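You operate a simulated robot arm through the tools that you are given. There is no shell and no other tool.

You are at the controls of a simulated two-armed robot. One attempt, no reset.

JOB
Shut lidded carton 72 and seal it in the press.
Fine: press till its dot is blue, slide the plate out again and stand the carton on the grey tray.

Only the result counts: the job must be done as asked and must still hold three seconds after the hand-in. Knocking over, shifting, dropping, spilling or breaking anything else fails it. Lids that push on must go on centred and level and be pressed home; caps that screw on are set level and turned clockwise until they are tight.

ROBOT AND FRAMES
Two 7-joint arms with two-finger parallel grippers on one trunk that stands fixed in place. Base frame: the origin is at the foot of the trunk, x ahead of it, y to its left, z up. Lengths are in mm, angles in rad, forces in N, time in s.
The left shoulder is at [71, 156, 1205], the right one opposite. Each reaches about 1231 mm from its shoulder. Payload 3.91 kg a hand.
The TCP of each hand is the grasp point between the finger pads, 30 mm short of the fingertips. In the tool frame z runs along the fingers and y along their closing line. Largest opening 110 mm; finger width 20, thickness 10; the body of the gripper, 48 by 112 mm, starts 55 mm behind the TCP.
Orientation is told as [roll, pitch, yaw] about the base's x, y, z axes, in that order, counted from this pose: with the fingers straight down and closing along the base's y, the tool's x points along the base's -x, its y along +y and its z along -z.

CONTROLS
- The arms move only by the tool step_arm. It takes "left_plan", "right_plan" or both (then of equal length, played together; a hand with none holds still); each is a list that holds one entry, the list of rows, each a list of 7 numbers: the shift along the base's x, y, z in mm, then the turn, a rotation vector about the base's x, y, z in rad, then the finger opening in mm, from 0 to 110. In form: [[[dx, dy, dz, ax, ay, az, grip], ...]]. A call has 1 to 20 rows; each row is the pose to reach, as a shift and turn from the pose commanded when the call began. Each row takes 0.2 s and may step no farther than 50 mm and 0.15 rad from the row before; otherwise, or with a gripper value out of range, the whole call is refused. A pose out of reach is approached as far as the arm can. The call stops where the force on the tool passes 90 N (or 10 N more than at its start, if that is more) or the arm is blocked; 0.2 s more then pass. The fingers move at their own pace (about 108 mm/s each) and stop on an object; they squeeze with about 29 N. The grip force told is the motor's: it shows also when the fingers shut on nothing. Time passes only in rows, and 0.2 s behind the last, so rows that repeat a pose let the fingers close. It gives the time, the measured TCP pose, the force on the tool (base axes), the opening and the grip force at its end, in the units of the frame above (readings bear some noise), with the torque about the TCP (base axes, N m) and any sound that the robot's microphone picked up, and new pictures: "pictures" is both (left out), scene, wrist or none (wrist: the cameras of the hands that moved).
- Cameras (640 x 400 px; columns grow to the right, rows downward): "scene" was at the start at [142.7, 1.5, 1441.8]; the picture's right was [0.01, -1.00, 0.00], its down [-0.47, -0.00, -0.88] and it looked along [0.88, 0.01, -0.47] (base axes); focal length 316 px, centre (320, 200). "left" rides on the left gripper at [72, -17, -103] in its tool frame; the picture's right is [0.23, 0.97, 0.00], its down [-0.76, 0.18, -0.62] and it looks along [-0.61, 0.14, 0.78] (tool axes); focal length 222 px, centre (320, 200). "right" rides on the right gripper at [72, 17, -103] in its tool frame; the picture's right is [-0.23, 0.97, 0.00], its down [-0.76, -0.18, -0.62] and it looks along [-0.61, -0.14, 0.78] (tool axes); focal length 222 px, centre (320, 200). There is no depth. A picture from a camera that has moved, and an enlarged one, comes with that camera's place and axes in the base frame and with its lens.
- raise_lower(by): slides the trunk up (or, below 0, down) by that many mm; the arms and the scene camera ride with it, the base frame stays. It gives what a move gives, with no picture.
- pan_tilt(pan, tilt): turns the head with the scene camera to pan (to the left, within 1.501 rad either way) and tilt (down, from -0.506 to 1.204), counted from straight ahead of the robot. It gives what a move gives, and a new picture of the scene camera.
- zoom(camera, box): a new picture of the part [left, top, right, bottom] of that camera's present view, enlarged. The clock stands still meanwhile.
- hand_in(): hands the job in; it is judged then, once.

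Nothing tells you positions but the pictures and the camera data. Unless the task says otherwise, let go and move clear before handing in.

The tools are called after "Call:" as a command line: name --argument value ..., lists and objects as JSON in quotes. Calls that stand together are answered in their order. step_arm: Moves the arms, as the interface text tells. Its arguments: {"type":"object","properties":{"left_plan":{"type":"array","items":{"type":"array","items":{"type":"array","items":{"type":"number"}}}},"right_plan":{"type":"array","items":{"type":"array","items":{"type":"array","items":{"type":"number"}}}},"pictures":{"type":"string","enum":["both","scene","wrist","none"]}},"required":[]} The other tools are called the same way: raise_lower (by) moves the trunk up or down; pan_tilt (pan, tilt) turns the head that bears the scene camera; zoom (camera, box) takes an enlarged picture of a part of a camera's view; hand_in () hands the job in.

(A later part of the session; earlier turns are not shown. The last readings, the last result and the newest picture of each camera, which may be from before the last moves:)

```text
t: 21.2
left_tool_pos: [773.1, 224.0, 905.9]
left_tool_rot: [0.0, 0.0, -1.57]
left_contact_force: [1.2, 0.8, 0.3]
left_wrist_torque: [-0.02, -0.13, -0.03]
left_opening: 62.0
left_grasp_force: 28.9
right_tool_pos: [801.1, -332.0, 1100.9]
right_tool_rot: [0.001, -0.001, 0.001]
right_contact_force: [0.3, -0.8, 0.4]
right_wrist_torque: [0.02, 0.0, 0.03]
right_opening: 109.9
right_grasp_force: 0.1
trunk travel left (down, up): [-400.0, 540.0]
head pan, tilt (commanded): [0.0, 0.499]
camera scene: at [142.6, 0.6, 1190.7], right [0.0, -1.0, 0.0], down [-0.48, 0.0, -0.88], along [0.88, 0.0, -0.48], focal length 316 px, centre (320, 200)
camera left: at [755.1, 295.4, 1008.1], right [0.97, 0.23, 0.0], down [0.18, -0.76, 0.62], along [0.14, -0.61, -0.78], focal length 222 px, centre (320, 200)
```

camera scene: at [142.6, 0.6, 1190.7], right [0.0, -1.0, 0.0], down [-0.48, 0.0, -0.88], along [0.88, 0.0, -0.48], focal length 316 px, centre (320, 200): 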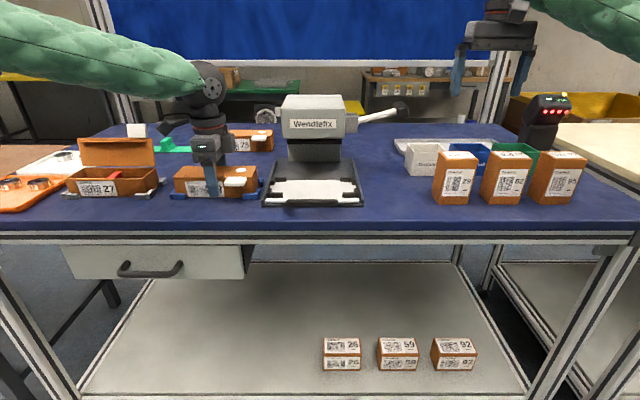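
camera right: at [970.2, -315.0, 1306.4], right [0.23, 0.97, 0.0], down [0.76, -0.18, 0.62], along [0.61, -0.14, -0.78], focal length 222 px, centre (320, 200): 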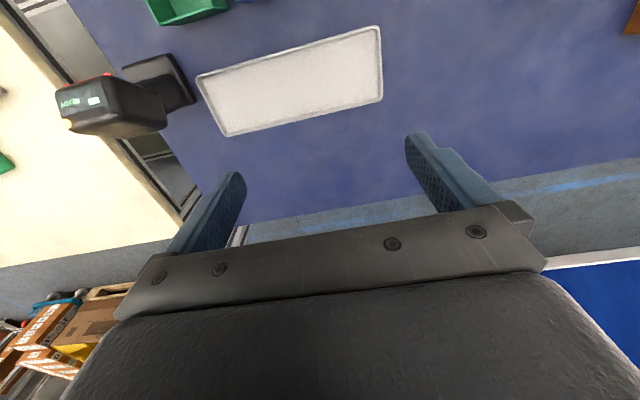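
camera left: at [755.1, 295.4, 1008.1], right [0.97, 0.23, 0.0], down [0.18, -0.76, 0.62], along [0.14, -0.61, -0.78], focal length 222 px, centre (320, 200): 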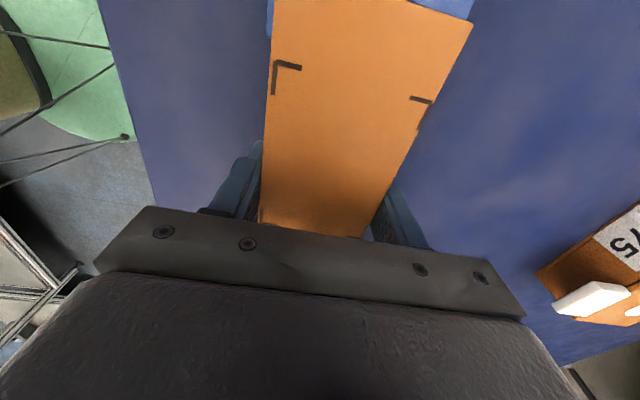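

Gripped at 62.0 mm. I lift it straight up out of the nest, slowly at first.

Call:
step_arm --left_plan '[[[0, 0, 4, 0, 0, 0, 40], [0, 0, 8, 0, 0, 0, 40], [0, 0, 14, 0, 0, 0, 40], [0, 0, 22, 0, 0, 0, 40], [0, 0, 35, 0, 0, 0, 40], [0, 0, 50, 0, 0, 0, 40], [0, 0, 60, 0, 0, 0, 40]]]' --pictures "both"

Call:
zoom --camera "scene" --box '[140, 120, 380, 220]'

```text
t: 22.9
left_tool_pos: [772.1, 222.9, 964.5]
left_tool_rot: [0.0, 0.0, -1.571]
left_contact_force: [0.2, 0.7, -2.0]
left_wrist_torque: [0.03, -0.02, -0.03]
left_opening: 62.0
left_grasp_force: 28.9
right_tool_pos: [801.3, -332.9, 1100.4]
right_tool_rot: [-0.001, -0.001, 0.0]
right_contact_force: [0.5, -0.6, 0.9]
right_wrist_torque: [0.01, 0.02, 0.02]
right_opening: 109.9
right_grasp_force: 0.0
trunk travel left (down, up): [-400.0, 540.0]
head pan, tilt (commanded): [0.0, 0.499]
camera scene: at [142.6, 0.6, 1190.7], right [0.0, -1.0, 0.0], down [-0.48, 0.0, -0.88], along [0.88, 0.0, -0.48], focal length 316 px, centre (320, 200)
camera left: at [755.3, 294.8, 1067.6], right [0.97, 0.23, 0.0], down [0.18, -0.76, 0.62], along [0.14, -0.61, -0.78], focal length 222 px, centre (320, 200)
```

scene: 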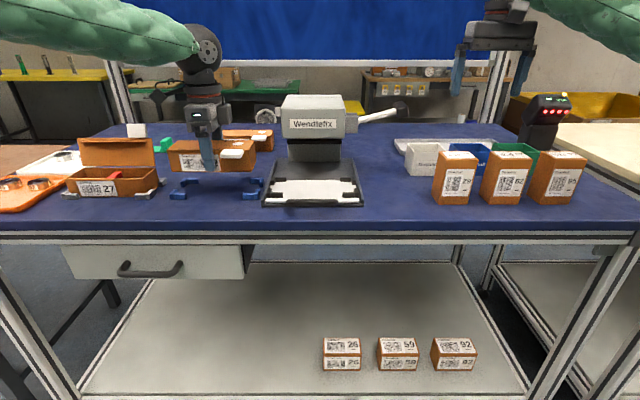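
left: 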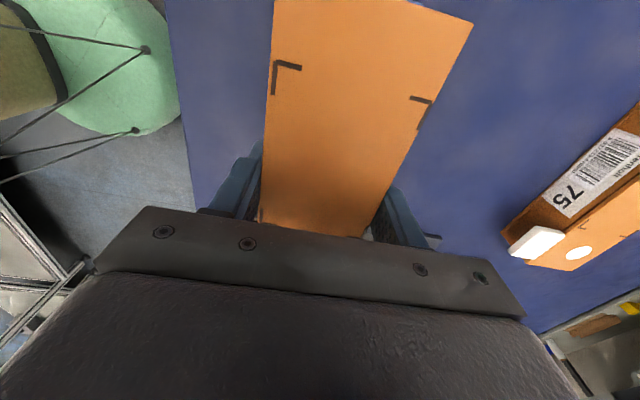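

```text
2.67 times, centred on (260, 170) of scene
camera zoom: at [142.6, 0.6, 1190.7], right [0.0, -1.0, 0.0], down [-0.48, 0.0, -0.88], along [0.88, 0.0, -0.48], focal length 841 px, centre (480, 280)
```

zoom: 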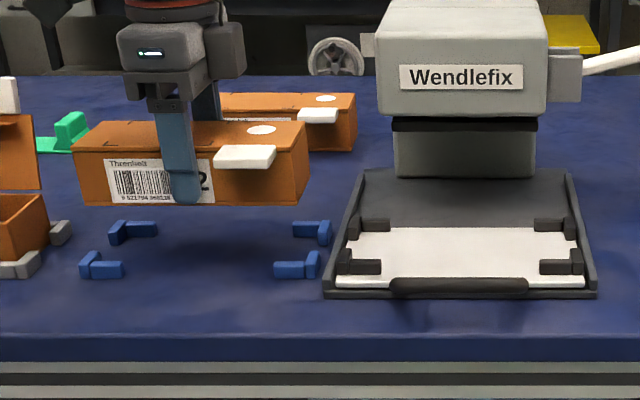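

The carton is lifted level. With both nests visible I can measure the shift between the blue nest and the plate's nest precisely.

Call:
zoom --camera "scene" --box '[165, 165, 275, 210]'

Call:
zoom --camera "scene" --box '[255, 165, 375, 210]'

```text
5.82 times, centred on (220, 188) of scene
camera zoom: at [142.6, 0.6, 1190.7], right [0.0, -1.0, 0.0], down [-0.48, 0.0, -0.88], along [0.88, 0.0, -0.48], focal length 1836 px, centre (902, 273)
```

zoom: 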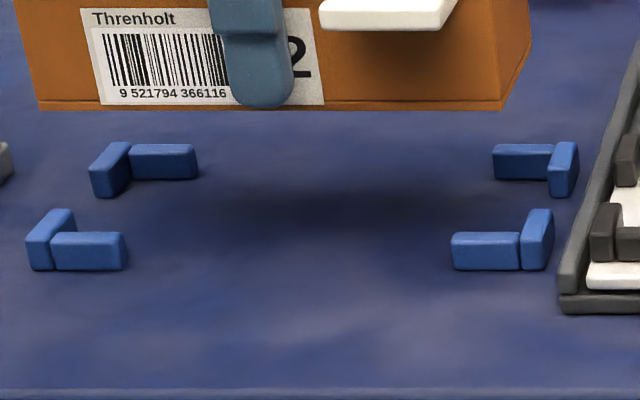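

```text
5.33 times, centred on (315, 188) of scene
camera zoom: at [142.6, 0.6, 1190.7], right [0.0, -1.0, 0.0], down [-0.48, 0.0, -0.88], along [0.88, 0.0, -0.48], focal length 1683 px, centre (347, 267)
```

zoom: 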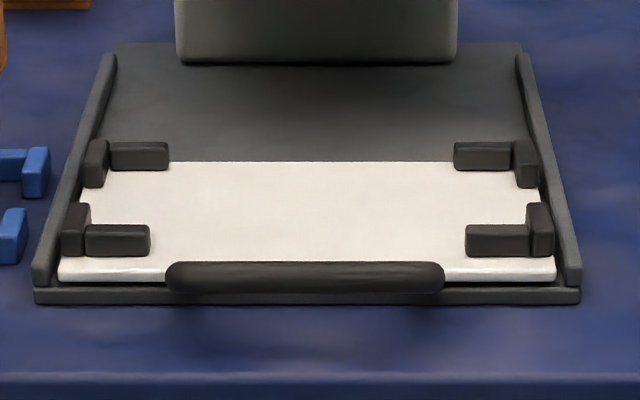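

The wrist and scene estimates of the plate nest's x differ by a few mm, so I'll bring the right hand in from the side and look straight along y at the plate's nest, while the left hand holds the carton still.

Call:
step_arm --right_plan '[[[-40, 0, 0, 0, 0, 0.131, 110], [-85, 10, 0, 0, 0, 0.262, 110], [-110, 45, -5, 0, 0, 0.393, 110], [-110, 90, -10, 0, 0, 0.524, 110], [-110, 135, -20, 0, 0, 0.654, 110], [-110, 175, -30, 0, 0, 0.785, 110], [-105, 205, -40, 0, 0, 0.916, 110], [-90, 221, -50, 0, 0, 1.047, 110], [-75, 221, -60, 0, 0, 1.178, 110], [-60, 221, -60, 0, 0, 1.309, 110], [-49, 221, -60, 0, 0, 1.44, 110], [-49, 221, -60, 0, 0, 1.571, 110]]]' --pictures "both"

Call:
zoom --camera "right" --box '[200, 70, 440, 270]'

```text
t: 25.4
left_tool_pos: [771.5, 223.8, 966.4]
left_tool_rot: [0.002, -0.001, -1.569]
left_contact_force: [0.2, -0.6, -0.9]
left_wrist_torque: [-0.01, -0.02, 0.0]
left_opening: 61.8
left_grasp_force: 28.9
right_tool_pos: [570.4, -17.8, 1029.3]
right_tool_rot: [0.006, -0.008, 1.498]
right_contact_force: [0.5, -0.2, 0.3]
right_wrist_torque: [-0.02, 0.0, -0.04]
right_opening: 109.9
right_grasp_force: 0.0
right hand out of reach, approached as far as the arm can: row 9, 10, 11, 12
trunk travel left (down, up): [-400.0, 540.0]
head pan, tilt (commanded): [0.0, 0.499]
camera scene: at [142.1, 1.5, 1190.8], right [0.0, -1.0, 0.0], down [-0.48, 0.0, -0.88], along [0.88, 0.0, -0.48], focal length 316 px, centre (320, 200)
camera right: at [549.8, -90.1, 1132.3], right [-0.96, 0.3, 0.01], down [0.24, 0.74, 0.63], along [0.18, 0.6, -0.78], focal length 222 px, centre (320, 200)
```

scene: 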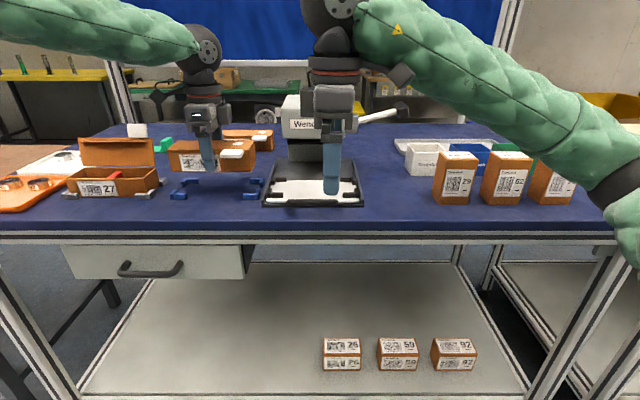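
right: 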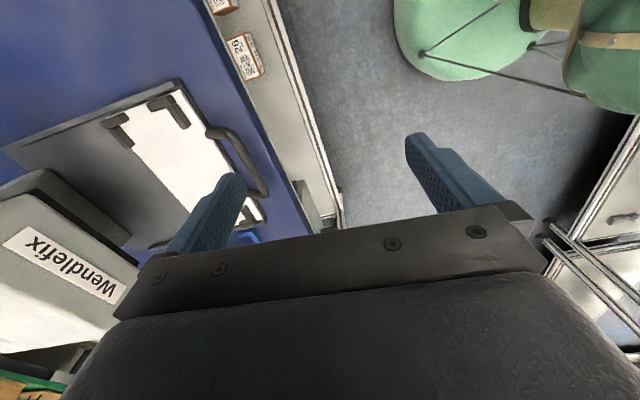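

```text
2.00 times, centred on (320, 170) of right
camera zoom: at [549.8, -90.1, 1132.3], right [-0.96, 0.3, 0.01], down [0.24, 0.74, 0.63], along [0.18, 0.6, -0.78], focal length 444 px, centre (320, 260)
```

zoom: 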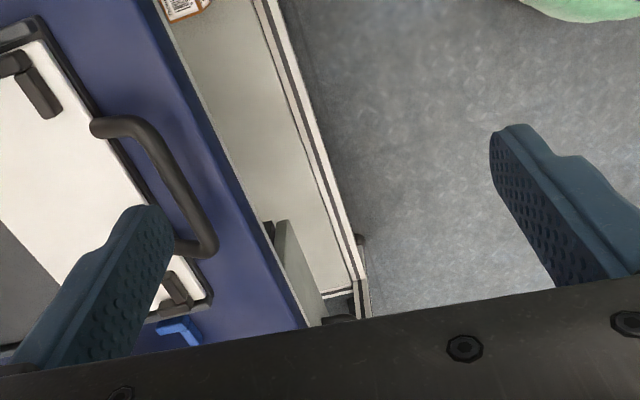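

The right arm ran into a joint limit and drifted, touching nothing. I'll bring it back out to the right, then raise the trunk partway so both arms have more joint room over the plate.

Call:
step_arm --right_plan '[[[0, -30, 10, 0, 0, -0.14, 100], [0, -60, 20, 0, 0, -0.28, 80], [10, -95, 30, 0, 0, -0.42, 60], [30, -130, 40, 0, 0, -0.56, 60], [50, -160, 50, 0, 0, -0.7, 60], [70, -190, 50, 0, 0, -0.84, 60], [90, -210, 50, 0, 0, -0.98, 60], [110, -225, 50, 0, 0, -1.12, 60], [130, -240, 50, 0, 0, -1.26, 60], [130, -240, 50, 0, 0, -1.4, 60], [130, -240, 50, 0, 0, -1.498, 60]]]' --pictures "none"

Call:
raise_lower --by 125

Call:
zoom --camera "scene" --box '[0, 0, 640, 400]'

```text
t: 27.9
left_tool_pos: [772.6, 221.6, 964.8]
left_tool_rot: [0.0, 0.0, -1.57]
left_contact_force: [-0.5, 0.3, -2.8]
left_wrist_torque: [0.0, -0.01, -0.02]
left_opening: 62.1
left_grasp_force: 29.3
right_tool_pos: [702.8, -257.3, 1076.7]
right_tool_rot: [0.005, -0.007, -0.001]
right_contact_force: [0.1, -0.2, 0.9]
right_wrist_torque: [0.01, -0.03, -0.03]
right_opening: 60.0
right_grasp_force: 0.1
trunk travel left (down, up): [-400.0, 540.0]
head pan, tilt (commanded): [0.0, 0.499]
```

```text
t: 29.4
left_tool_pos: [773.5, 223.3, 1089.7]
left_tool_rot: [0.0, -0.002, -1.571]
left_contact_force: [0.3, 0.5, -3.1]
left_wrist_torque: [0.02, 0.04, 0.0]
left_opening: 61.9
left_grasp_force: 28.8
right_tool_pos: [703.3, -257.5, 1201.4]
right_tool_rot: [0.006, -0.006, -0.001]
right_contact_force: [0.0, 0.1, -0.2]
right_wrist_torque: [0.0, -0.01, -0.02]
right_opening: 59.9
right_grasp_force: 0.1
trunk travel left (down, up): [-525.0, 415.0]
head pan, tilt (commanded): [0.0, 0.499]
```

```text
1.00 times, centred on (320, 200) of scene (not enlarged: the box is as wide or as high as the picture)
camera zoom: at [143.1, 0.7, 1315.5], right [0.0, -1.0, 0.0], down [-0.48, 0.0, -0.88], along [0.88, 0.0, -0.48], focal length 316 px, centre (320, 200)
```

zoom: 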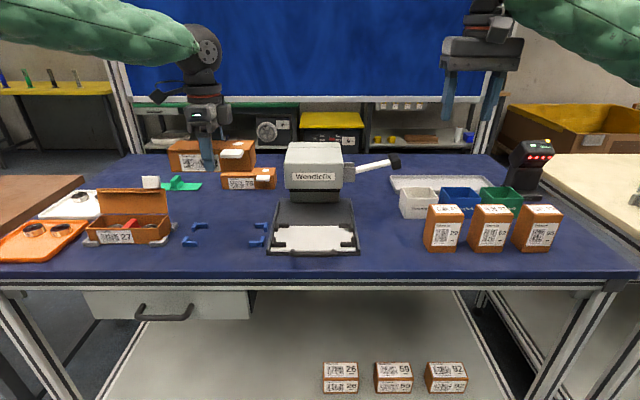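

The trunk is up 125 mm. I'll now turn the right hand +90° at a safe spot (mirroring the left hand) to see how far inward this yaw is reachable.

Call:
step_arm --right_plan '[[[0, 5, -16, 0, 0, 0.143, 60], [0, 10, -32, 0, 0, 0.286, 60], [0, 15, -48, 0, 0, 0.429, 60], [0, 20, -64, 0, 0, 0.572, 60], [0, 25, -80, 0, 0, 0.715, 60], [0, 30, -96, 0, 0, 0.858, 60], [0, 35, -112, 0, 0, 1.001, 60], [0, 40, -128, 0, 0, 1.144, 60], [0, 45, -144, 0, 0, 1.287, 60], [0, 50, -160, 0, 0, 1.43, 60], [0, 57, -170, 0, 0, 1.571, 60]]]' --pictures "wrist"

```text
t: 31.8
left_tool_pos: [774.1, 224.8, 1089.7]
left_tool_rot: [-0.002, -0.003, -1.568]
left_contact_force: [0.3, 0.5, -2.6]
left_wrist_torque: [-0.02, 0.02, -0.02]
left_opening: 62.0
left_grasp_force: 28.7
right_tool_pos: [592.7, -120.7, 1071.4]
right_tool_rot: [0.009, -0.006, 1.326]
right_contact_force: [0.1, 0.2, -1.1]
right_wrist_torque: [-0.06, 0.03, 0.0]
right_opening: 60.2
right_grasp_force: 0.1
right hand out of reach, approached as far as the arm can: row 7, 8, 9, 10, 11
trunk travel left (down, up): [-525.0, 415.0]
head pan, tilt (commanded): [0.0, 0.499]
camera right: at [560.6, -187.0, 1175.3], right [-0.89, 0.46, 0.01], down [0.36, 0.69, 0.63], along [0.28, 0.56, -0.78], focal length 222 px, centre (320, 200)
```

right: 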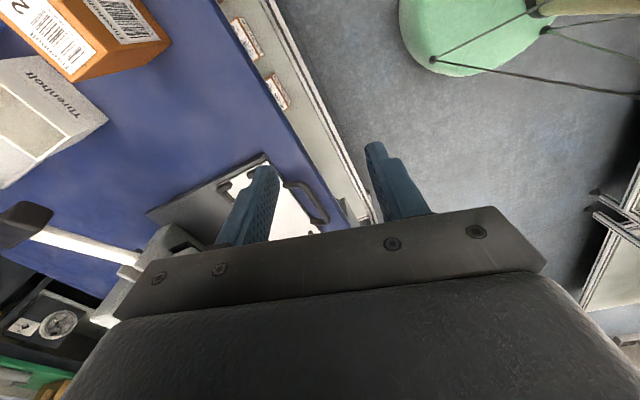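

The right hand can't yaw beyond about +1.0 there, so I'll return it to its neutral yaw and park it out to the right. Then I test the left hand inward at a height well above the press.

Call:
step_arm --right_plan '[[[0, -25, 5, 0, 0, -0.14, 60], [0, -50, 10, 0, 0, -0.28, 60], [10, -80, 20, 0, 0, -0.42, 60], [20, -110, 30, 0, 0, -0.56, 60], [30, -140, 40, 0, 0, -0.7, 60], [40, -170, 50, 0, 0, -0.84, 60], [50, -190, 60, 0, 0, -0.98, 60], [60, -200, 70, 0, 0, -1.12, 60], [70, -200, 70, 0, 0, -1.26, 60], [80, -200, 70, 0, 0, -1.326, 60]]]' --pictures "none"

Call:
step_arm --left_plan '[[[-5, -40, 0, 0, 0, 0, 40], [-10, -80, 0, 0, 0, 0, 40]]]' --pictures "none"

Call:
step_arm --left_plan '[[[-5, -40, 0, 0, 0, 0, 40]]]' --pictures "none"

```text
t: 34.0
left_tool_pos: [773.2, 222.6, 1090.6]
left_tool_rot: [-0.001, -0.002, -1.571]
left_contact_force: [0.2, -0.2, -2.4]
left_wrist_torque: [-0.01, -0.02, 0.0]
left_opening: 62.0
left_grasp_force: 28.4
right_tool_pos: [673.7, -321.1, 1141.6]
right_tool_rot: [0.009, -0.005, -0.003]
right_contact_force: [0.7, 0.0, -0.6]
right_wrist_torque: [0.02, 0.0, 0.01]
right_opening: 59.9
right_grasp_force: 0.1
trunk travel left (down, up): [-525.0, 415.0]
head pan, tilt (commanded): [0.0, 0.499]
```

```text
t: 34.6
left_tool_pos: [763.2, 145.1, 1088.2]
left_tool_rot: [-0.001, -0.001, -1.567]
left_contact_force: [-0.5, -0.3, -2.0]
left_wrist_torque: [-0.01, -0.02, 0.01]
left_opening: 62.0
left_grasp_force: 29.2
right_tool_pos: [675.3, -321.2, 1141.0]
right_tool_rot: [0.009, -0.003, 0.0]
right_contact_force: [-0.9, 0.1, -0.2]
right_wrist_torque: [-0.01, 0.01, 0.01]
right_opening: 59.8
right_grasp_force: 0.0
trunk travel left (down, up): [-525.0, 415.0]
head pan, tilt (commanded): [0.0, 0.499]
```

```text
t: 35.0
left_tool_pos: [759.7, 102.1, 1088.1]
left_tool_rot: [-0.003, 0.0, -1.568]
left_contact_force: [-0.3, 0.2, -2.8]
left_wrist_torque: [0.01, 0.03, 0.02]
left_opening: 62.0
left_grasp_force: 29.2
right_tool_pos: [677.6, -322.6, 1138.5]
right_tool_rot: [0.01, -0.002, 0.001]
right_contact_force: [0.8, 0.5, -0.8]
right_wrist_torque: [0.02, 0.05, 0.02]
right_opening: 60.0
right_grasp_force: 0.0
trunk travel left (down, up): [-525.0, 415.0]
head pan, tilt (commanded): [0.0, 0.499]
```

The left hand with the carton moves inward freely at yaw −90°. I continue in single rows towards y≈13, still above press height.

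Call:
step_arm --left_plan '[[[-5, -40, 0, 0, 0, 0, 40]]]' --pictures "none"

Call:
step_arm --left_plan '[[[-3, -40, 0, 0, 0, 0, 40]]]' --pictures "none"

Call:
step_arm --left_plan '[[[0, -8, 0, 0, 0, 0, 40], [0, -8, 0, 0, 0, 0, 40]]]' --pictures "scene"

```text
t: 35.4
left_tool_pos: [750.7, 69.7, 1088.4]
left_tool_rot: [-0.003, -0.003, -1.57]
left_contact_force: [0.8, -0.3, -3.5]
left_wrist_torque: [-0.02, 0.07, 0.01]
left_opening: 61.9
left_grasp_force: 29.1
left hand out of reach, approached as far as the arm can: row 1
right_tool_pos: [676.1, -322.1, 1139.2]
right_tool_rot: [0.01, 0.0, 0.0]
right_contact_force: [0.7, -0.1, -0.7]
right_wrist_torque: [-0.01, 0.06, 0.0]
right_opening: 60.0
right_grasp_force: 0.0
trunk travel left (down, up): [-525.0, 415.0]
head pan, tilt (commanded): [0.0, 0.499]
```

```text
t: 35.8
left_tool_pos: [742.3, 66.3, 1089.8]
left_tool_rot: [0.0, -0.003, -1.57]
left_contact_force: [0.5, -0.2, -3.1]
left_wrist_torque: [0.01, 0.04, -0.03]
left_opening: 61.4
left_grasp_force: 28.6
left hand out of reach, approached as far as the arm can: row 1
right_tool_pos: [673.8, -323.0, 1140.0]
right_tool_rot: [0.008, -0.007, -0.002]
right_contact_force: [-0.2, 0.2, -1.0]
right_wrist_torque: [-0.01, 0.04, 0.01]
right_opening: 59.9
right_grasp_force: 0.0
trunk travel left (down, up): [-525.0, 415.0]
head pan, tilt (commanded): [0.0, 0.499]
```

```text
t: 36.4
left_tool_pos: [738.9, 65.8, 1091.7]
left_tool_rot: [0.001, -0.002, -1.568]
left_contact_force: [-0.3, -0.7, -2.2]
left_wrist_torque: [0.01, 0.03, -0.02]
left_opening: 61.8
left_grasp_force: 28.9
left hand out of reach, approached as far as the arm can: row 1, 2
right_tool_pos: [673.9, -321.4, 1141.8]
right_tool_rot: [0.009, -0.006, 0.001]
right_contact_force: [0.6, -0.3, -0.2]
right_wrist_torque: [0.0, -0.01, 0.02]
right_opening: 59.8
right_grasp_force: 0.0
trunk travel left (down, up): [-525.0, 415.0]
head pan, tilt (commanded): [0.0, 0.499]
camera scene: at [143.1, 0.7, 1315.6], right [0.0, -1.0, 0.0], down [-0.48, 0.0, -0.88], along [0.88, 0.0, -0.48], focal length 316 px, centre (320, 200)
```

scene: 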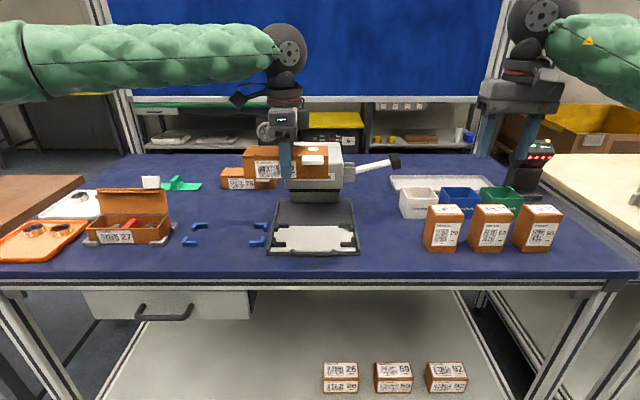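

The left hand stalls at y≈66 at this height. Nothing is nearby below z≈900 here, so I'll lower to z≈1000 and test the inward reach again with the hand lower relative to the shoulder.

Call:
step_arm --left_plan '[[[4, 0, -30, 0, 0, 0, 40], [8, 0, -60, 0, 0, 0, 40], [13, 0, -90, 0, 0, 0, 40]]]' --pictures "none"

Call:
step_arm --left_plan '[[[0, -12, 0, 0, 0, 0, 40]]]' --pictures "none"

Call:
step_arm --left_plan '[[[0, -12, 0, 0, 0, 0, 40]]]' --pictures "scene"

```text
t: 37.2
left_tool_pos: [744.9, 76.0, 1001.2]
left_tool_rot: [0.0, -0.002, -1.569]
left_contact_force: [0.6, 0.1, -2.6]
left_wrist_torque: [0.0, -0.02, 0.0]
left_opening: 62.1
left_grasp_force: 28.8
left hand out of reach, approached as far as the arm can: row 2, 3
right_tool_pos: [674.5, -321.6, 1139.7]
right_tool_rot: [0.008, -0.006, 0.0]
right_contact_force: [-0.3, 0.1, 0.3]
right_wrist_torque: [-0.01, 0.03, 0.0]
right_opening: 59.8
right_grasp_force: 0.0
trunk travel left (down, up): [-525.0, 415.0]
head pan, tilt (commanded): [0.0, 0.499]
```

```text
t: 37.6
left_tool_pos: [740.6, 71.3, 1003.5]
left_tool_rot: [0.0, -0.002, -1.572]
left_contact_force: [0.8, -0.2, -2.1]
left_wrist_torque: [0.04, 0.02, 0.03]
left_opening: 61.8
left_grasp_force: 28.8
left hand out of reach, approached as far as the arm can: row 1
right_tool_pos: [672.9, -322.2, 1141.0]
right_tool_rot: [0.01, -0.005, 0.001]
right_contact_force: [-0.6, 0.2, 0.0]
right_wrist_torque: [0.0, -0.04, 0.02]
right_opening: 59.6
right_grasp_force: 0.0
trunk travel left (down, up): [-525.0, 415.0]
head pan, tilt (commanded): [0.0, 0.499]
```

```text
t: 38.0
left_tool_pos: [735.0, 67.5, 1004.3]
left_tool_rot: [0.001, -0.001, -1.57]
left_contact_force: [0.1, 0.1, -2.4]
left_wrist_torque: [-0.01, 0.04, 0.04]
left_opening: 61.9
left_grasp_force: 29.3
left hand out of reach, approached as far as the arm can: row 1
right_tool_pos: [672.8, -321.9, 1142.0]
right_tool_rot: [0.01, -0.005, 0.0]
right_contact_force: [1.1, 1.3, 0.2]
right_wrist_torque: [-0.01, -0.03, -0.03]
right_opening: 60.0
right_grasp_force: 0.0
trunk travel left (down, up): [-525.0, 415.0]
head pan, tilt (commanded): [0.0, 0.499]
camera scene: at [142.6, 0.5, 1315.7], right [0.0, -1.0, 0.0], down [-0.48, 0.0, -0.88], along [0.88, 0.0, -0.48], focal length 316 px, centre (320, 200)
```

scene: 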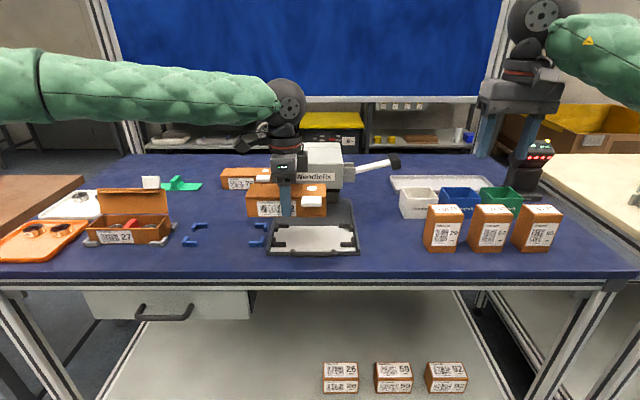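

The limit looks like an inward azimuth limit of the arm (about 8° past the shoulder), regardless of height. A hand tilted about x should let the fingers point inward while the wrist stays outward. I'll test that in the air with the carton in hand.

Call:
step_arm --left_plan '[[[5, -10, 10, -0.14, 0, 0, 40], [10, -25, 20, -0.28, 0, 0, 40], [15, -40, 20, -0.32, 0, 0, 40]]]' --pictures "scene"

```text
t: 38.8
left_tool_pos: [750.9, 27.6, 1026.6]
left_tool_rot: [-0.001, -0.321, -1.568]
left_contact_force: [-0.2, -1.1, -2.4]
left_wrist_torque: [0.04, -0.04, 0.0]
left_opening: 62.3
left_grasp_force: 28.6
right_tool_pos: [674.3, -322.8, 1139.1]
right_tool_rot: [0.008, -0.006, -0.001]
right_contact_force: [0.8, 0.2, -0.1]
right_wrist_torque: [0.03, -0.01, 0.03]
right_opening: 60.1
right_grasp_force: 0.1
trunk travel left (down, up): [-525.0, 415.0]
head pan, tilt (commanded): [0.0, 0.499]
camera scene: at [142.8, -0.4, 1315.6], right [0.0, -1.0, 0.0], down [-0.48, 0.0, -0.88], along [0.88, 0.0, -0.48], focal length 316 px, centre (320, 200)
```

scene: 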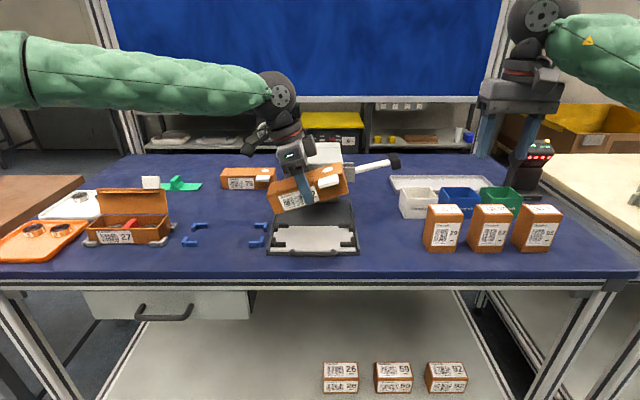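

The tilt works: the TCP reached y≈28 without trouble. So I'll put the carton back in the blue nest and regrip it with the hand tilted. First back above the blue nest, level.

Call:
step_arm --left_plan '[[[0, 20, 0, 0.14, 0, 0, 40], [0, 45, 0, 0.28, 0, 0, 40], [5, 85, 0, 0.321, 0, 0, 40], [10, 125, 0, 0.321, 0, 0, 40], [15, 165, 0, 0.321, 0, 0, 40], [21.6, 195.4, 0, 0.321, 0, 0, 40], [21.6, 195.4, -30, 0.321, 0, 0, 40], [21.6, 195.4, -60, 0.321, 0, 0, 40], [21.6, 195.4, -60, 0.321, 0, 0, 40]]]' --pictures "scene"

Call:
zoom --camera "scene" --box '[160, 170, 290, 260]'

```text
t: 40.8
left_tool_pos: [772.5, 225.0, 964.5]
left_tool_rot: [-0.001, 0.001, -1.57]
left_contact_force: [0.4, 0.3, -2.2]
left_wrist_torque: [0.0, 0.02, 0.01]
left_opening: 62.0
left_grasp_force: 29.2
right_tool_pos: [673.2, -322.4, 1141.0]
right_tool_rot: [0.01, -0.006, 0.0]
right_contact_force: [-0.3, -0.4, -1.5]
right_wrist_torque: [-0.03, 0.02, 0.0]
right_opening: 59.9
right_grasp_force: 0.1
trunk travel left (down, up): [-525.0, 415.0]
head pan, tilt (commanded): [0.0, 0.499]
camera scene: at [142.4, 0.5, 1315.7], right [0.0, -1.0, 0.0], down [-0.48, 0.0, -0.88], along [0.88, 0.0, -0.48], focal length 316 px, centre (320, 200)
```

scene: 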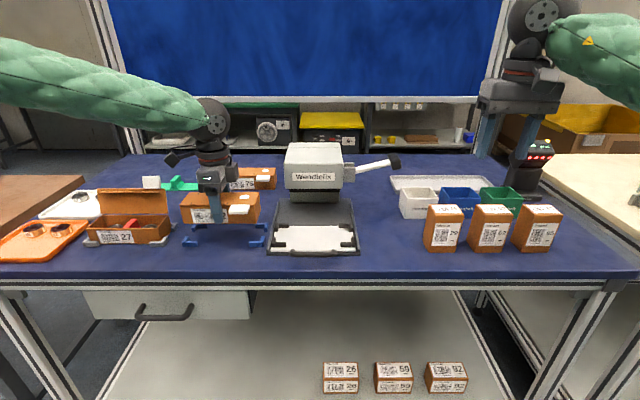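

```text
4.44 times, centred on (225, 215) of scene
camera zoom: at [142.4, 0.5, 1315.7], right [0.0, -1.0, 0.0], down [-0.48, 0.0, -0.88], along [0.88, 0.0, -0.48], focal length 1402 px, centre (742, 133)
```

zoom: 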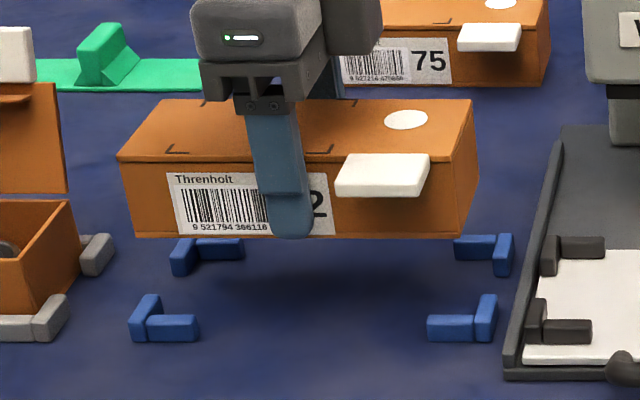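

The carton is level above the blue nest. I lower it close to the blocks and check the pose again.

Call:
step_arm --left_plan '[[[0, -1.3, -15, 0, 0, 0, 40], [0, -1.3, -30, 0, 0, 0, 40], [0, -1.3, -38, 0, 0, 0, 40], [0, -1.3, -38, 0, 0, 0, 40]]]' --pictures "scene"

Call:
zoom --camera "scene" --box '[170, 190, 280, 260]'

```text
t: 41.8
left_tool_pos: [772.7, 223.2, 926.7]
left_tool_rot: [-0.001, 0.0, -1.57]
left_contact_force: [-0.1, 0.5, -2.4]
left_wrist_torque: [-0.02, 0.0, 0.01]
left_opening: 62.0
left_grasp_force: 28.8
right_tool_pos: [672.8, -321.9, 1141.9]
right_tool_rot: [0.008, -0.006, 0.002]
right_contact_force: [0.0, -0.1, 0.1]
right_wrist_torque: [0.0, -0.01, 0.0]
right_opening: 59.8
right_grasp_force: 0.0
trunk travel left (down, up): [-525.0, 415.0]
head pan, tilt (commanded): [0.0, 0.499]
camera scene: at [142.6, 0.7, 1315.7], right [0.0, -1.0, 0.0], down [-0.48, 0.0, -0.88], along [0.88, 0.0, -0.48], focal length 316 px, centre (320, 200)
```

scene: 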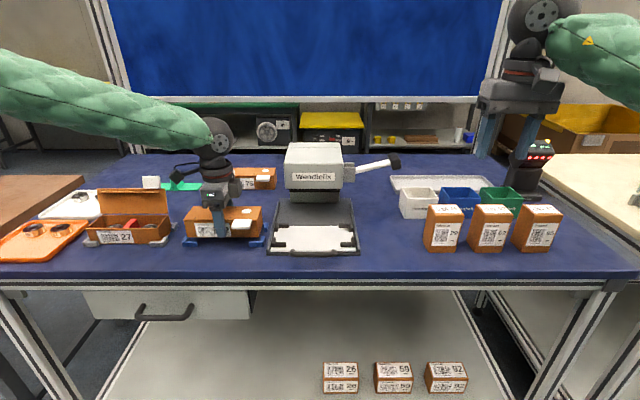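

```text
5.71 times, centred on (225, 225) of scene
camera zoom: at [142.6, 0.7, 1315.7], right [0.0, -1.0, 0.0], down [-0.48, 0.0, -0.88], along [0.88, 0.0, -0.48], focal length 1803 px, centre (863, 57)
```

zoom: 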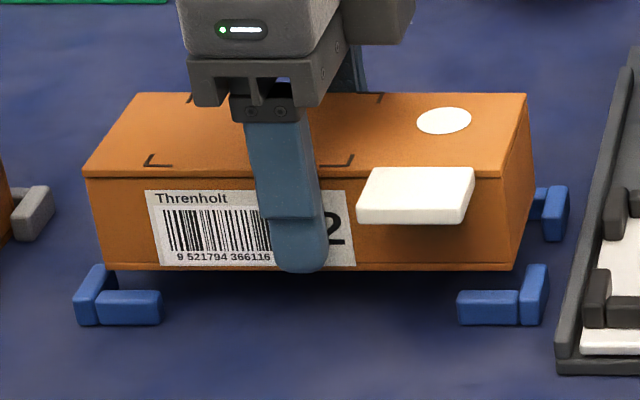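

Aligned with the original pose within about 1 mm. I lower it the last 20 mm gently.

Call:
step_arm --left_plan '[[[0, 0, -6, 0, 0, 0, 40], [0, 0, -11, 0, 0, 0, 40], [0, 0, -16, 0, 0, 0, 40], [0, 0, -19, 0, 0, 0, 40], [0, 0, -20.5, 0, 0, 0, 40]]]' --pictures "scene"

Call:
zoom --camera "scene" --box '[170, 190, 280, 260]'

```text
t: 43.0
left_tool_pos: [772.4, 223.6, 906.7]
left_tool_rot: [0.0, 0.002, -1.57]
left_contact_force: [-0.2, 0.9, 1.8]
left_wrist_torque: [-0.34, -0.14, 0.01]
left_opening: 61.8
left_grasp_force: 29.1
right_tool_pos: [672.2, -321.9, 1141.4]
right_tool_rot: [0.009, -0.004, -0.001]
right_contact_force: [0.4, 0.3, -0.6]
right_wrist_torque: [-0.03, 0.0, 0.03]
right_opening: 59.8
right_grasp_force: 0.0
trunk travel left (down, up): [-525.0, 415.0]
head pan, tilt (commanded): [0.0, 0.499]
camera scene: at [142.4, 0.7, 1315.8], right [0.0, -1.0, 0.0], down [-0.48, 0.0, -0.88], along [0.88, 0.0, -0.48], focal length 316 px, centre (320, 200)
```

scene: 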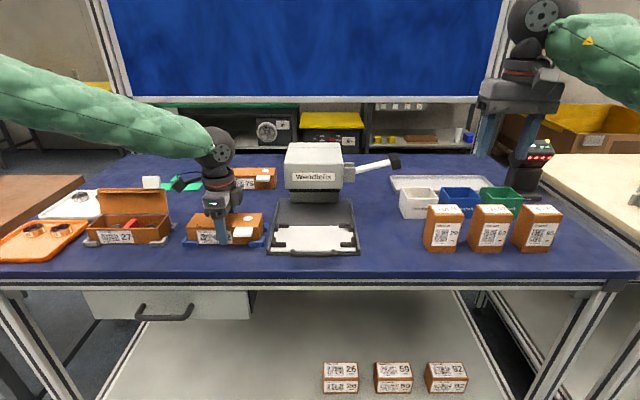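

```text
5.71 times, centred on (225, 225) of scene
camera zoom: at [142.4, 0.7, 1315.8], right [0.0, -1.0, 0.0], down [-0.48, 0.0, -0.88], along [0.88, 0.0, -0.48], focal length 1803 px, centre (863, 57)
```

zoom: 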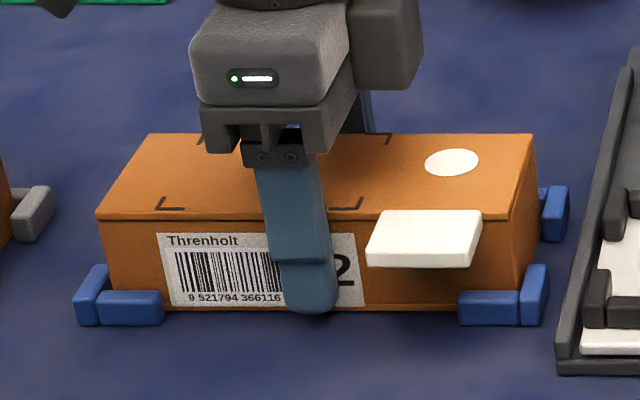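

The carton is back in its nest. I open the fingers, rise, tilt the hand by −0.32 rad about x, and prepare to come down again with that tilt.

Call:
step_arm --left_plan '[[[0, 0, 0, 0, 0, 0, 75], [0, 0, 0, 0, 0, 0, 90], [0, 0, 0, 0, 0, 0, 90], [0, 0, 25, 0, 0, 0, 90], [0, 0, 60, 0, 0, 0, 90], [0, 0, 85, 0, 0, 0, 90], [0, 4, 85, -0.14, 0, 0, 90], [0, 8, 85, -0.28, 0, 0, 90], [0, 8.5, 85, -0.32, 0, 0, 90], [0, 8.5, 85, -0.32, 0, 0, 90]]]' --pictures "both"

```text
t: 45.2
left_tool_pos: [772.3, 232.1, 991.0]
left_tool_rot: [-0.001, -0.321, -1.571]
left_contact_force: [0.9, -0.4, -0.5]
left_wrist_torque: [-0.01, 0.01, 0.01]
left_opening: 89.9
left_grasp_force: 0.1
right_tool_pos: [673.5, -322.7, 1140.7]
right_tool_rot: [0.009, -0.007, 0.0]
right_contact_force: [0.3, 0.5, 0.0]
right_wrist_torque: [0.0, 0.0, 0.01]
right_opening: 60.0
right_grasp_force: 0.0
trunk travel left (down, up): [-525.0, 415.0]
head pan, tilt (commanded): [0.0, 0.499]
camera scene: at [142.5, 0.8, 1315.7], right [0.0, -1.0, 0.0], down [-0.48, 0.0, -0.88], along [0.88, 0.0, -0.48], focal length 316 px, centre (320, 200)
camera left: at [755.5, 332.5, 1065.8], right [0.97, 0.22, -0.07], down [0.18, -0.53, 0.83], along [0.14, -0.82, -0.55], focal length 222 px, centre (320, 200)
```

scene: 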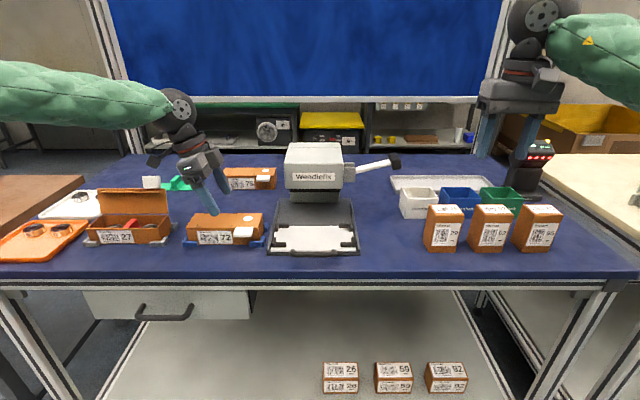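
left: 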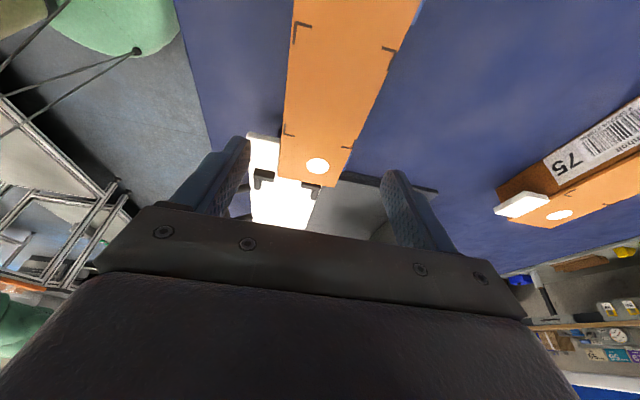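

Before regripping, I use this tilted empty hand to look along y at the plate's nest from closer up, to pin down its position.

Call:
step_arm --left_plan '[[[-4, -45, 10, 0, 0, 0, 90], [-8, -90, 10, 0, 0, 0, 90], [-15, -132, 10, 0, 0, 0, 90], [-15, -132, 10, 0, 0, 0, 90]]]' --pictures "wrist"

Call:
zoom --camera "left" --box '[230, 40, 430, 210]'

```text
t: 46.2
left_tool_pos: [757.7, 101.2, 1000.4]
left_tool_rot: [0.0, -0.32, -1.567]
left_contact_force: [-0.3, 0.8, 0.0]
left_wrist_torque: [0.01, -0.02, 0.01]
left_opening: 90.0
left_grasp_force: 0.1
right_tool_pos: [672.6, -320.8, 1140.7]
right_tool_rot: [0.007, -0.006, 0.0]
right_contact_force: [0.3, 0.3, 0.3]
right_wrist_torque: [-0.01, -0.01, 0.01]
right_opening: 59.9
right_grasp_force: 0.0
trunk travel left (down, up): [-525.0, 415.0]
head pan, tilt (commanded): [0.0, 0.499]
camera left: at [740.4, 200.8, 1076.3], right [0.97, 0.22, -0.07], down [0.18, -0.53, 0.83], along [0.14, -0.82, -0.55], focal length 222 px, centre (320, 200)
```

left: 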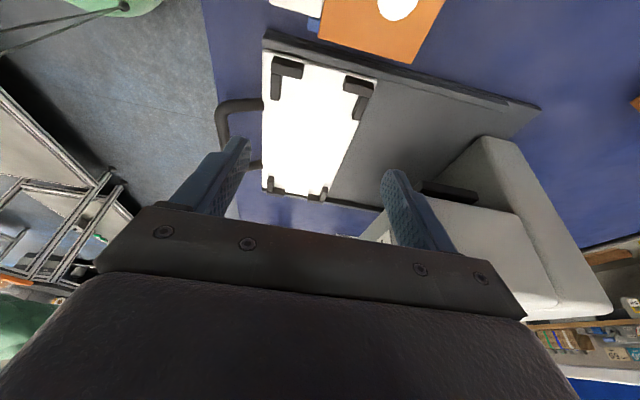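

```text
2.35 times, centred on (330, 125) of left
camera zoom: at [740.4, 200.8, 1076.3], right [0.97, 0.22, -0.07], down [0.18, -0.53, 0.83], along [0.14, -0.82, -0.55], focal length 523 px, centre (296, 376)
```

zoom: 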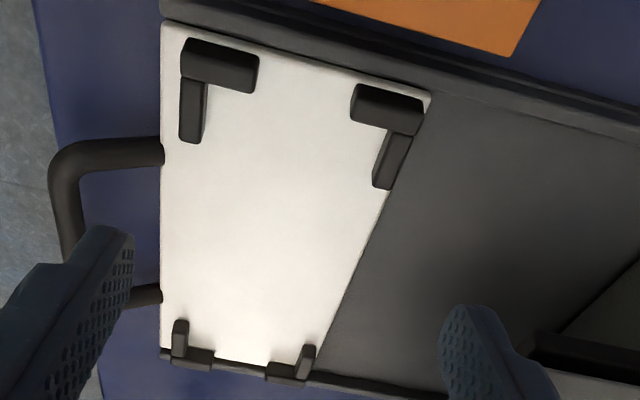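

A clear view of the plate. I'll zoom further on the blocks.

Call:
zoom --camera "left" --box '[255, 45, 385, 130]'

Call:
zoom --camera "left" --box '[255, 140, 385, 210]'

```text
4.71 times, centred on (320, 88) of left
camera zoom: at [740.4, 200.8, 1076.3], right [0.97, 0.22, -0.07], down [0.18, -0.53, 0.83], along [0.14, -0.82, -0.55], focal length 1045 px, centre (320, 729)
```

zoom: 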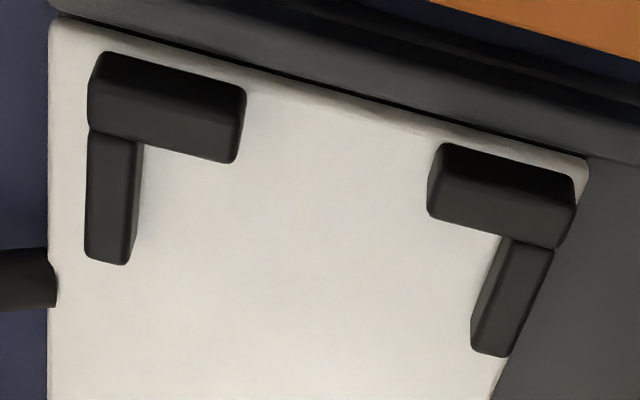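

```text
4.92 times, centred on (320, 175) of left
camera zoom: at [740.4, 200.8, 1076.3], right [0.97, 0.22, -0.07], down [0.18, -0.53, 0.83], along [0.14, -0.82, -0.55], focal length 1094 px, centre (320, 323)
```

zoom: 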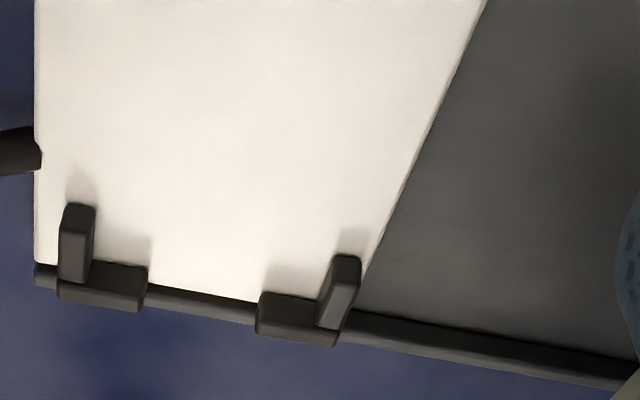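

All views agree on the nest centre at about (751.5, 13.3), but the plate height matters for checking it. I'll touch the plate lightly with closed, tilted fingertips to find its height.

Call:
step_arm --left_plan '[[[-3, -30, -15, 0, 0, 0, 50], [-6, -60, -40, 0, 0, 0, 10], [-7, -61, -60, 0, 0, 0, 0], [-7, -61, -74, 0, 0, 0, 0], [-7, -61, -79, 0, 0, 0, 0], [-7, -61, -80, 0, 0, 0, 0]]]' --pictures "scene"

```text
t: 47.6
left_tool_pos: [751.5, 39.9, 921.6]
left_tool_rot: [0.001, -0.322, -1.568]
left_contact_force: [0.0, 0.1, 0.0]
left_wrist_torque: [0.0, -0.01, 0.02]
left_opening: 0.0
left_grasp_force: 29.0
right_tool_pos: [673.0, -322.4, 1140.5]
right_tool_rot: [0.009, -0.005, 0.0]
right_contact_force: [-0.2, 0.1, 0.0]
right_wrist_torque: [-0.04, 0.0, -0.01]
right_opening: 59.8
right_grasp_force: 0.0
trunk travel left (down, up): [-525.0, 415.0]
head pan, tilt (commanded): [0.0, 0.499]
camera scene: at [142.8, 0.6, 1315.7], right [0.0, -1.0, 0.0], down [-0.48, 0.0, -0.88], along [0.88, 0.0, -0.48], focal length 316 px, centre (320, 200)
```

scene: 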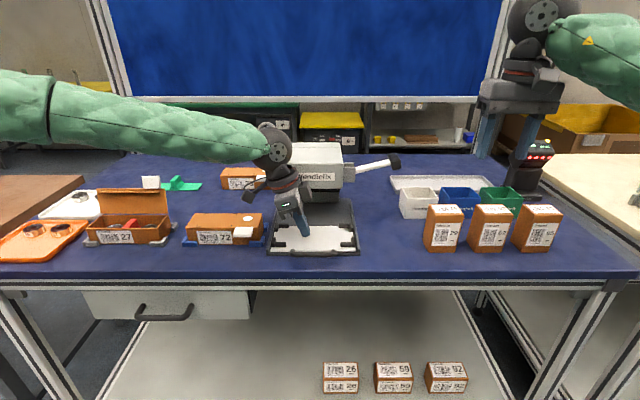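

Call:
step_arm --left_plan '[[[0, 0, -1.5, 0, 0, 0, 0], [0, 0, -3, 0, 0, 0, 0]]]' --pictures "none"

Call:
step_arm --left_plan '[[[0, 0, -1, 0, 0, 0, 0], [0, 0, -2, 0, 0, 0, 0]]]' --pictures "none"

```text
t: 48.2
left_tool_pos: [749.7, 41.2, 917.8]
left_tool_rot: [-0.001, -0.321, -1.57]
left_contact_force: [0.3, 0.8, -0.1]
left_wrist_torque: [-0.01, -0.02, -0.01]
left_opening: 0.0
left_grasp_force: 29.5
right_tool_pos: [673.5, -322.8, 1141.0]
right_tool_rot: [0.008, -0.004, 0.001]
right_contact_force: [-0.3, -1.2, -1.0]
right_wrist_torque: [-0.01, -0.01, 0.01]
right_opening: 60.4
right_grasp_force: 0.1
trunk travel left (down, up): [-525.0, 415.0]
head pan, tilt (commanded): [0.0, 0.499]
```

```text
t: 48.8
left_tool_pos: [749.5, 42.2, 915.6]
left_tool_rot: [0.003, -0.322, -1.57]
left_contact_force: [1.1, 1.4, 4.0]
left_wrist_torque: [0.0, -0.01, 0.03]
left_opening: 0.0
left_grasp_force: 28.9
left hand out of reach, approached as far as the arm can: row 2
right_tool_pos: [673.4, -321.3, 1140.9]
right_tool_rot: [0.009, -0.008, 0.001]
right_contact_force: [-0.5, 0.3, 0.6]
right_wrist_torque: [-0.04, 0.0, 0.06]
right_opening: 60.0
right_grasp_force: 0.1
trunk travel left (down, up): [-525.0, 415.0]
head pan, tilt (commanded): [0.0, 0.499]
```

The plate surface is at z≈884, as the wrist views implied. The arm is also near its limit here, so I'll back off, raise both hands and lower the trunk again by 225 mm to gain inward reach.

Call:
step_arm --left_plan '[[[0, 5, 40, 0, 0, 0, 0], [0, 20, 80, 0, 0, 0, 20], [5, 55, 110, 0, 0, 0, 50], [10, 95, 135, 0, 0, 0, 90], [15, 135, 160, 0, 0, 0, 90], [20, 170, 195, 0, 0, 0, 90], [23, 190, 235, 0, 0, 0, 90], [23, 190, 275, 0, 0, 0, 90]]]' --right_plan '[[[0, 0, 20, 0, 0, 0, 60], [0, 0, 40, 0, 0, 0, 60], [0, 0, 60, 0, 0, 0, 60], [0, 0, 80, 0, 0, 0, 60], [0, 0, 100, 0, 0, 0, 60], [0, 0, 120, 0, 0, 0, 60], [0, 0, 140, 0, 0, 0, 60], [0, 0, 160, 0, 0, 0, 60]]]' --pictures "none"

Call:
raise_lower --by -225

Call:
zoom --camera "scene" --box '[0, 0, 640, 400]'

```text
t: 50.6
left_tool_pos: [772.1, 229.3, 1191.4]
left_tool_rot: [-0.001, -0.318, -1.568]
left_contact_force: [-0.6, 0.1, -0.1]
left_wrist_torque: [0.0, -0.03, 0.01]
left_opening: 90.0
left_grasp_force: 0.0
right_tool_pos: [672.2, -322.8, 1302.5]
right_tool_rot: [0.008, -0.008, 0.0]
right_contact_force: [-0.2, -0.1, -0.1]
right_wrist_torque: [-0.04, -0.01, 0.04]
right_opening: 60.0
right_grasp_force: 0.0
trunk travel left (down, up): [-525.0, 415.0]
head pan, tilt (commanded): [0.0, 0.499]
```

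```text
t: 53.0
left_tool_pos: [773.5, 229.5, 966.4]
left_tool_rot: [-0.001, -0.319, -1.568]
left_contact_force: [0.4, -0.1, 0.4]
left_wrist_torque: [0.01, -0.03, 0.02]
left_opening: 89.9
left_grasp_force: 0.1
right_tool_pos: [674.5, -320.5, 1076.4]
right_tool_rot: [0.009, -0.007, 0.0]
right_contact_force: [0.2, 0.1, -0.7]
right_wrist_torque: [-0.02, -0.02, -0.04]
right_opening: 60.0
right_grasp_force: 0.1
trunk travel left (down, up): [-300.0, 640.0]
head pan, tilt (commanded): [0.0, 0.499]
```

```text
1.00 times, centred on (320, 200) of scene (not enlarged: the box is as wide or as high as the picture)
camera zoom: at [142.2, 0.7, 1090.8], right [0.0, -1.0, 0.0], down [-0.48, 0.0, -0.88], along [0.88, 0.0, -0.48], focal length 316 px, centre (320, 200)
```

zoom: 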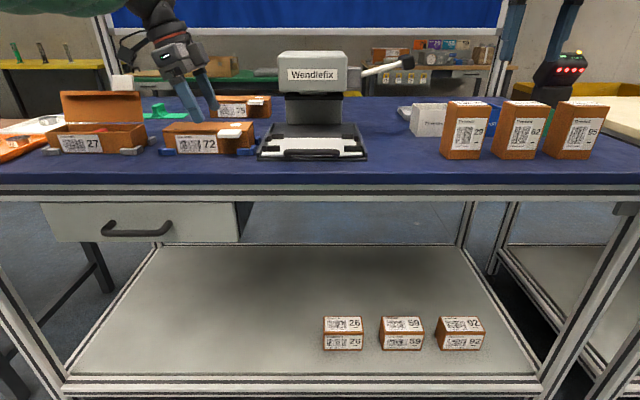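

The trunk is down, and the tilted left hand is above the carton. I descend with the tilt and grip the carton again.

Call:
step_arm --left_plan '[[[0, 2, -20, 0, 0, 0, 90], [0, 2, -40, 0, 0, 0, 90], [0, 2, -55, 0, 0, 0, 90], [0, 2, -59, 0, 0, 0, 90], [0, 2, -59, 0, 0, 0, 90]]]' --pictures "both"

Call:
zoom --camera "scene" --box '[140, 90, 280, 170]'

```text
t: 54.2
left_tool_pos: [773.5, 232.2, 906.6]
left_tool_rot: [0.001, -0.318, -1.569]
left_contact_force: [-0.1, -0.5, 0.8]
left_wrist_torque: [0.0, -0.02, 0.02]
left_opening: 90.1
left_grasp_force: 0.1
right_tool_pos: [673.9, -322.2, 1077.0]
right_tool_rot: [0.009, -0.005, 0.0]
right_contact_force: [0.7, -0.4, -0.4]
right_wrist_torque: [-0.02, -0.03, 0.04]
right_opening: 60.2
right_grasp_force: 0.0
trunk travel left (down, up): [-300.0, 640.0]
head pan, tilt (commanded): [0.0, 0.499]
camera scene: at [142.4, 0.7, 1090.7], right [0.0, -1.0, 0.0], down [-0.48, 0.0, -0.88], along [0.88, 0.0, -0.48], focal length 316 px, centre (320, 200)
camera left: at [755.9, 332.5, 982.0], right [0.97, 0.22, -0.07], down [0.18, -0.53, 0.83], along [0.14, -0.82, -0.55], focal length 222 px, centre (320, 200)
```

scene: 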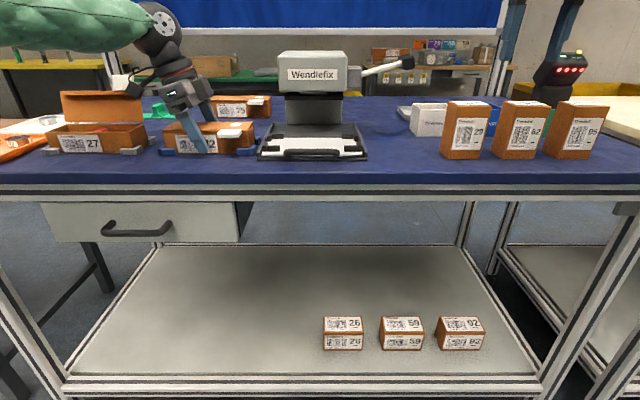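
left: 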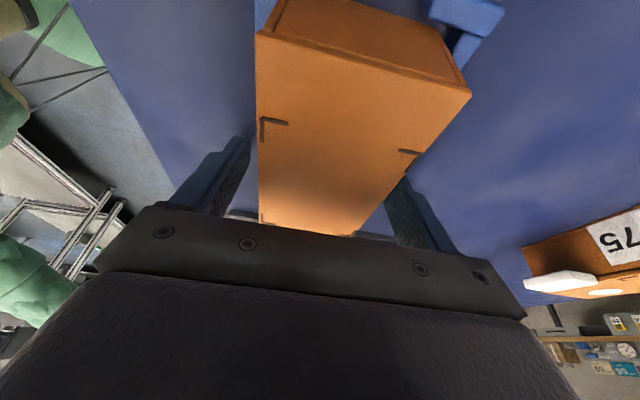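

```text
4.57 times, centred on (210, 130) of scene
camera zoom: at [142.4, 0.7, 1090.7], right [0.0, -1.0, 0.0], down [-0.48, 0.0, -0.88], along [0.88, 0.0, -0.48], focal length 1442 px, centre (823, 520)
```

zoom: 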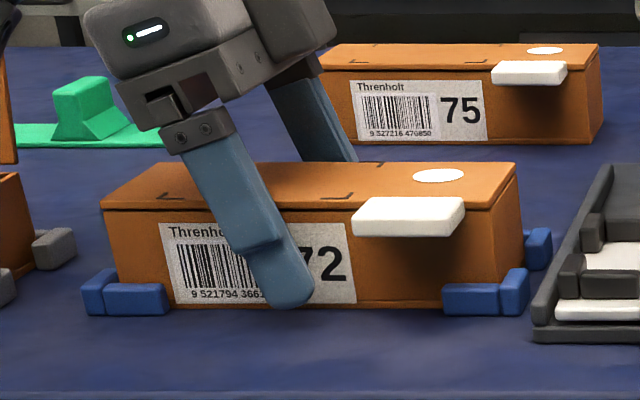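

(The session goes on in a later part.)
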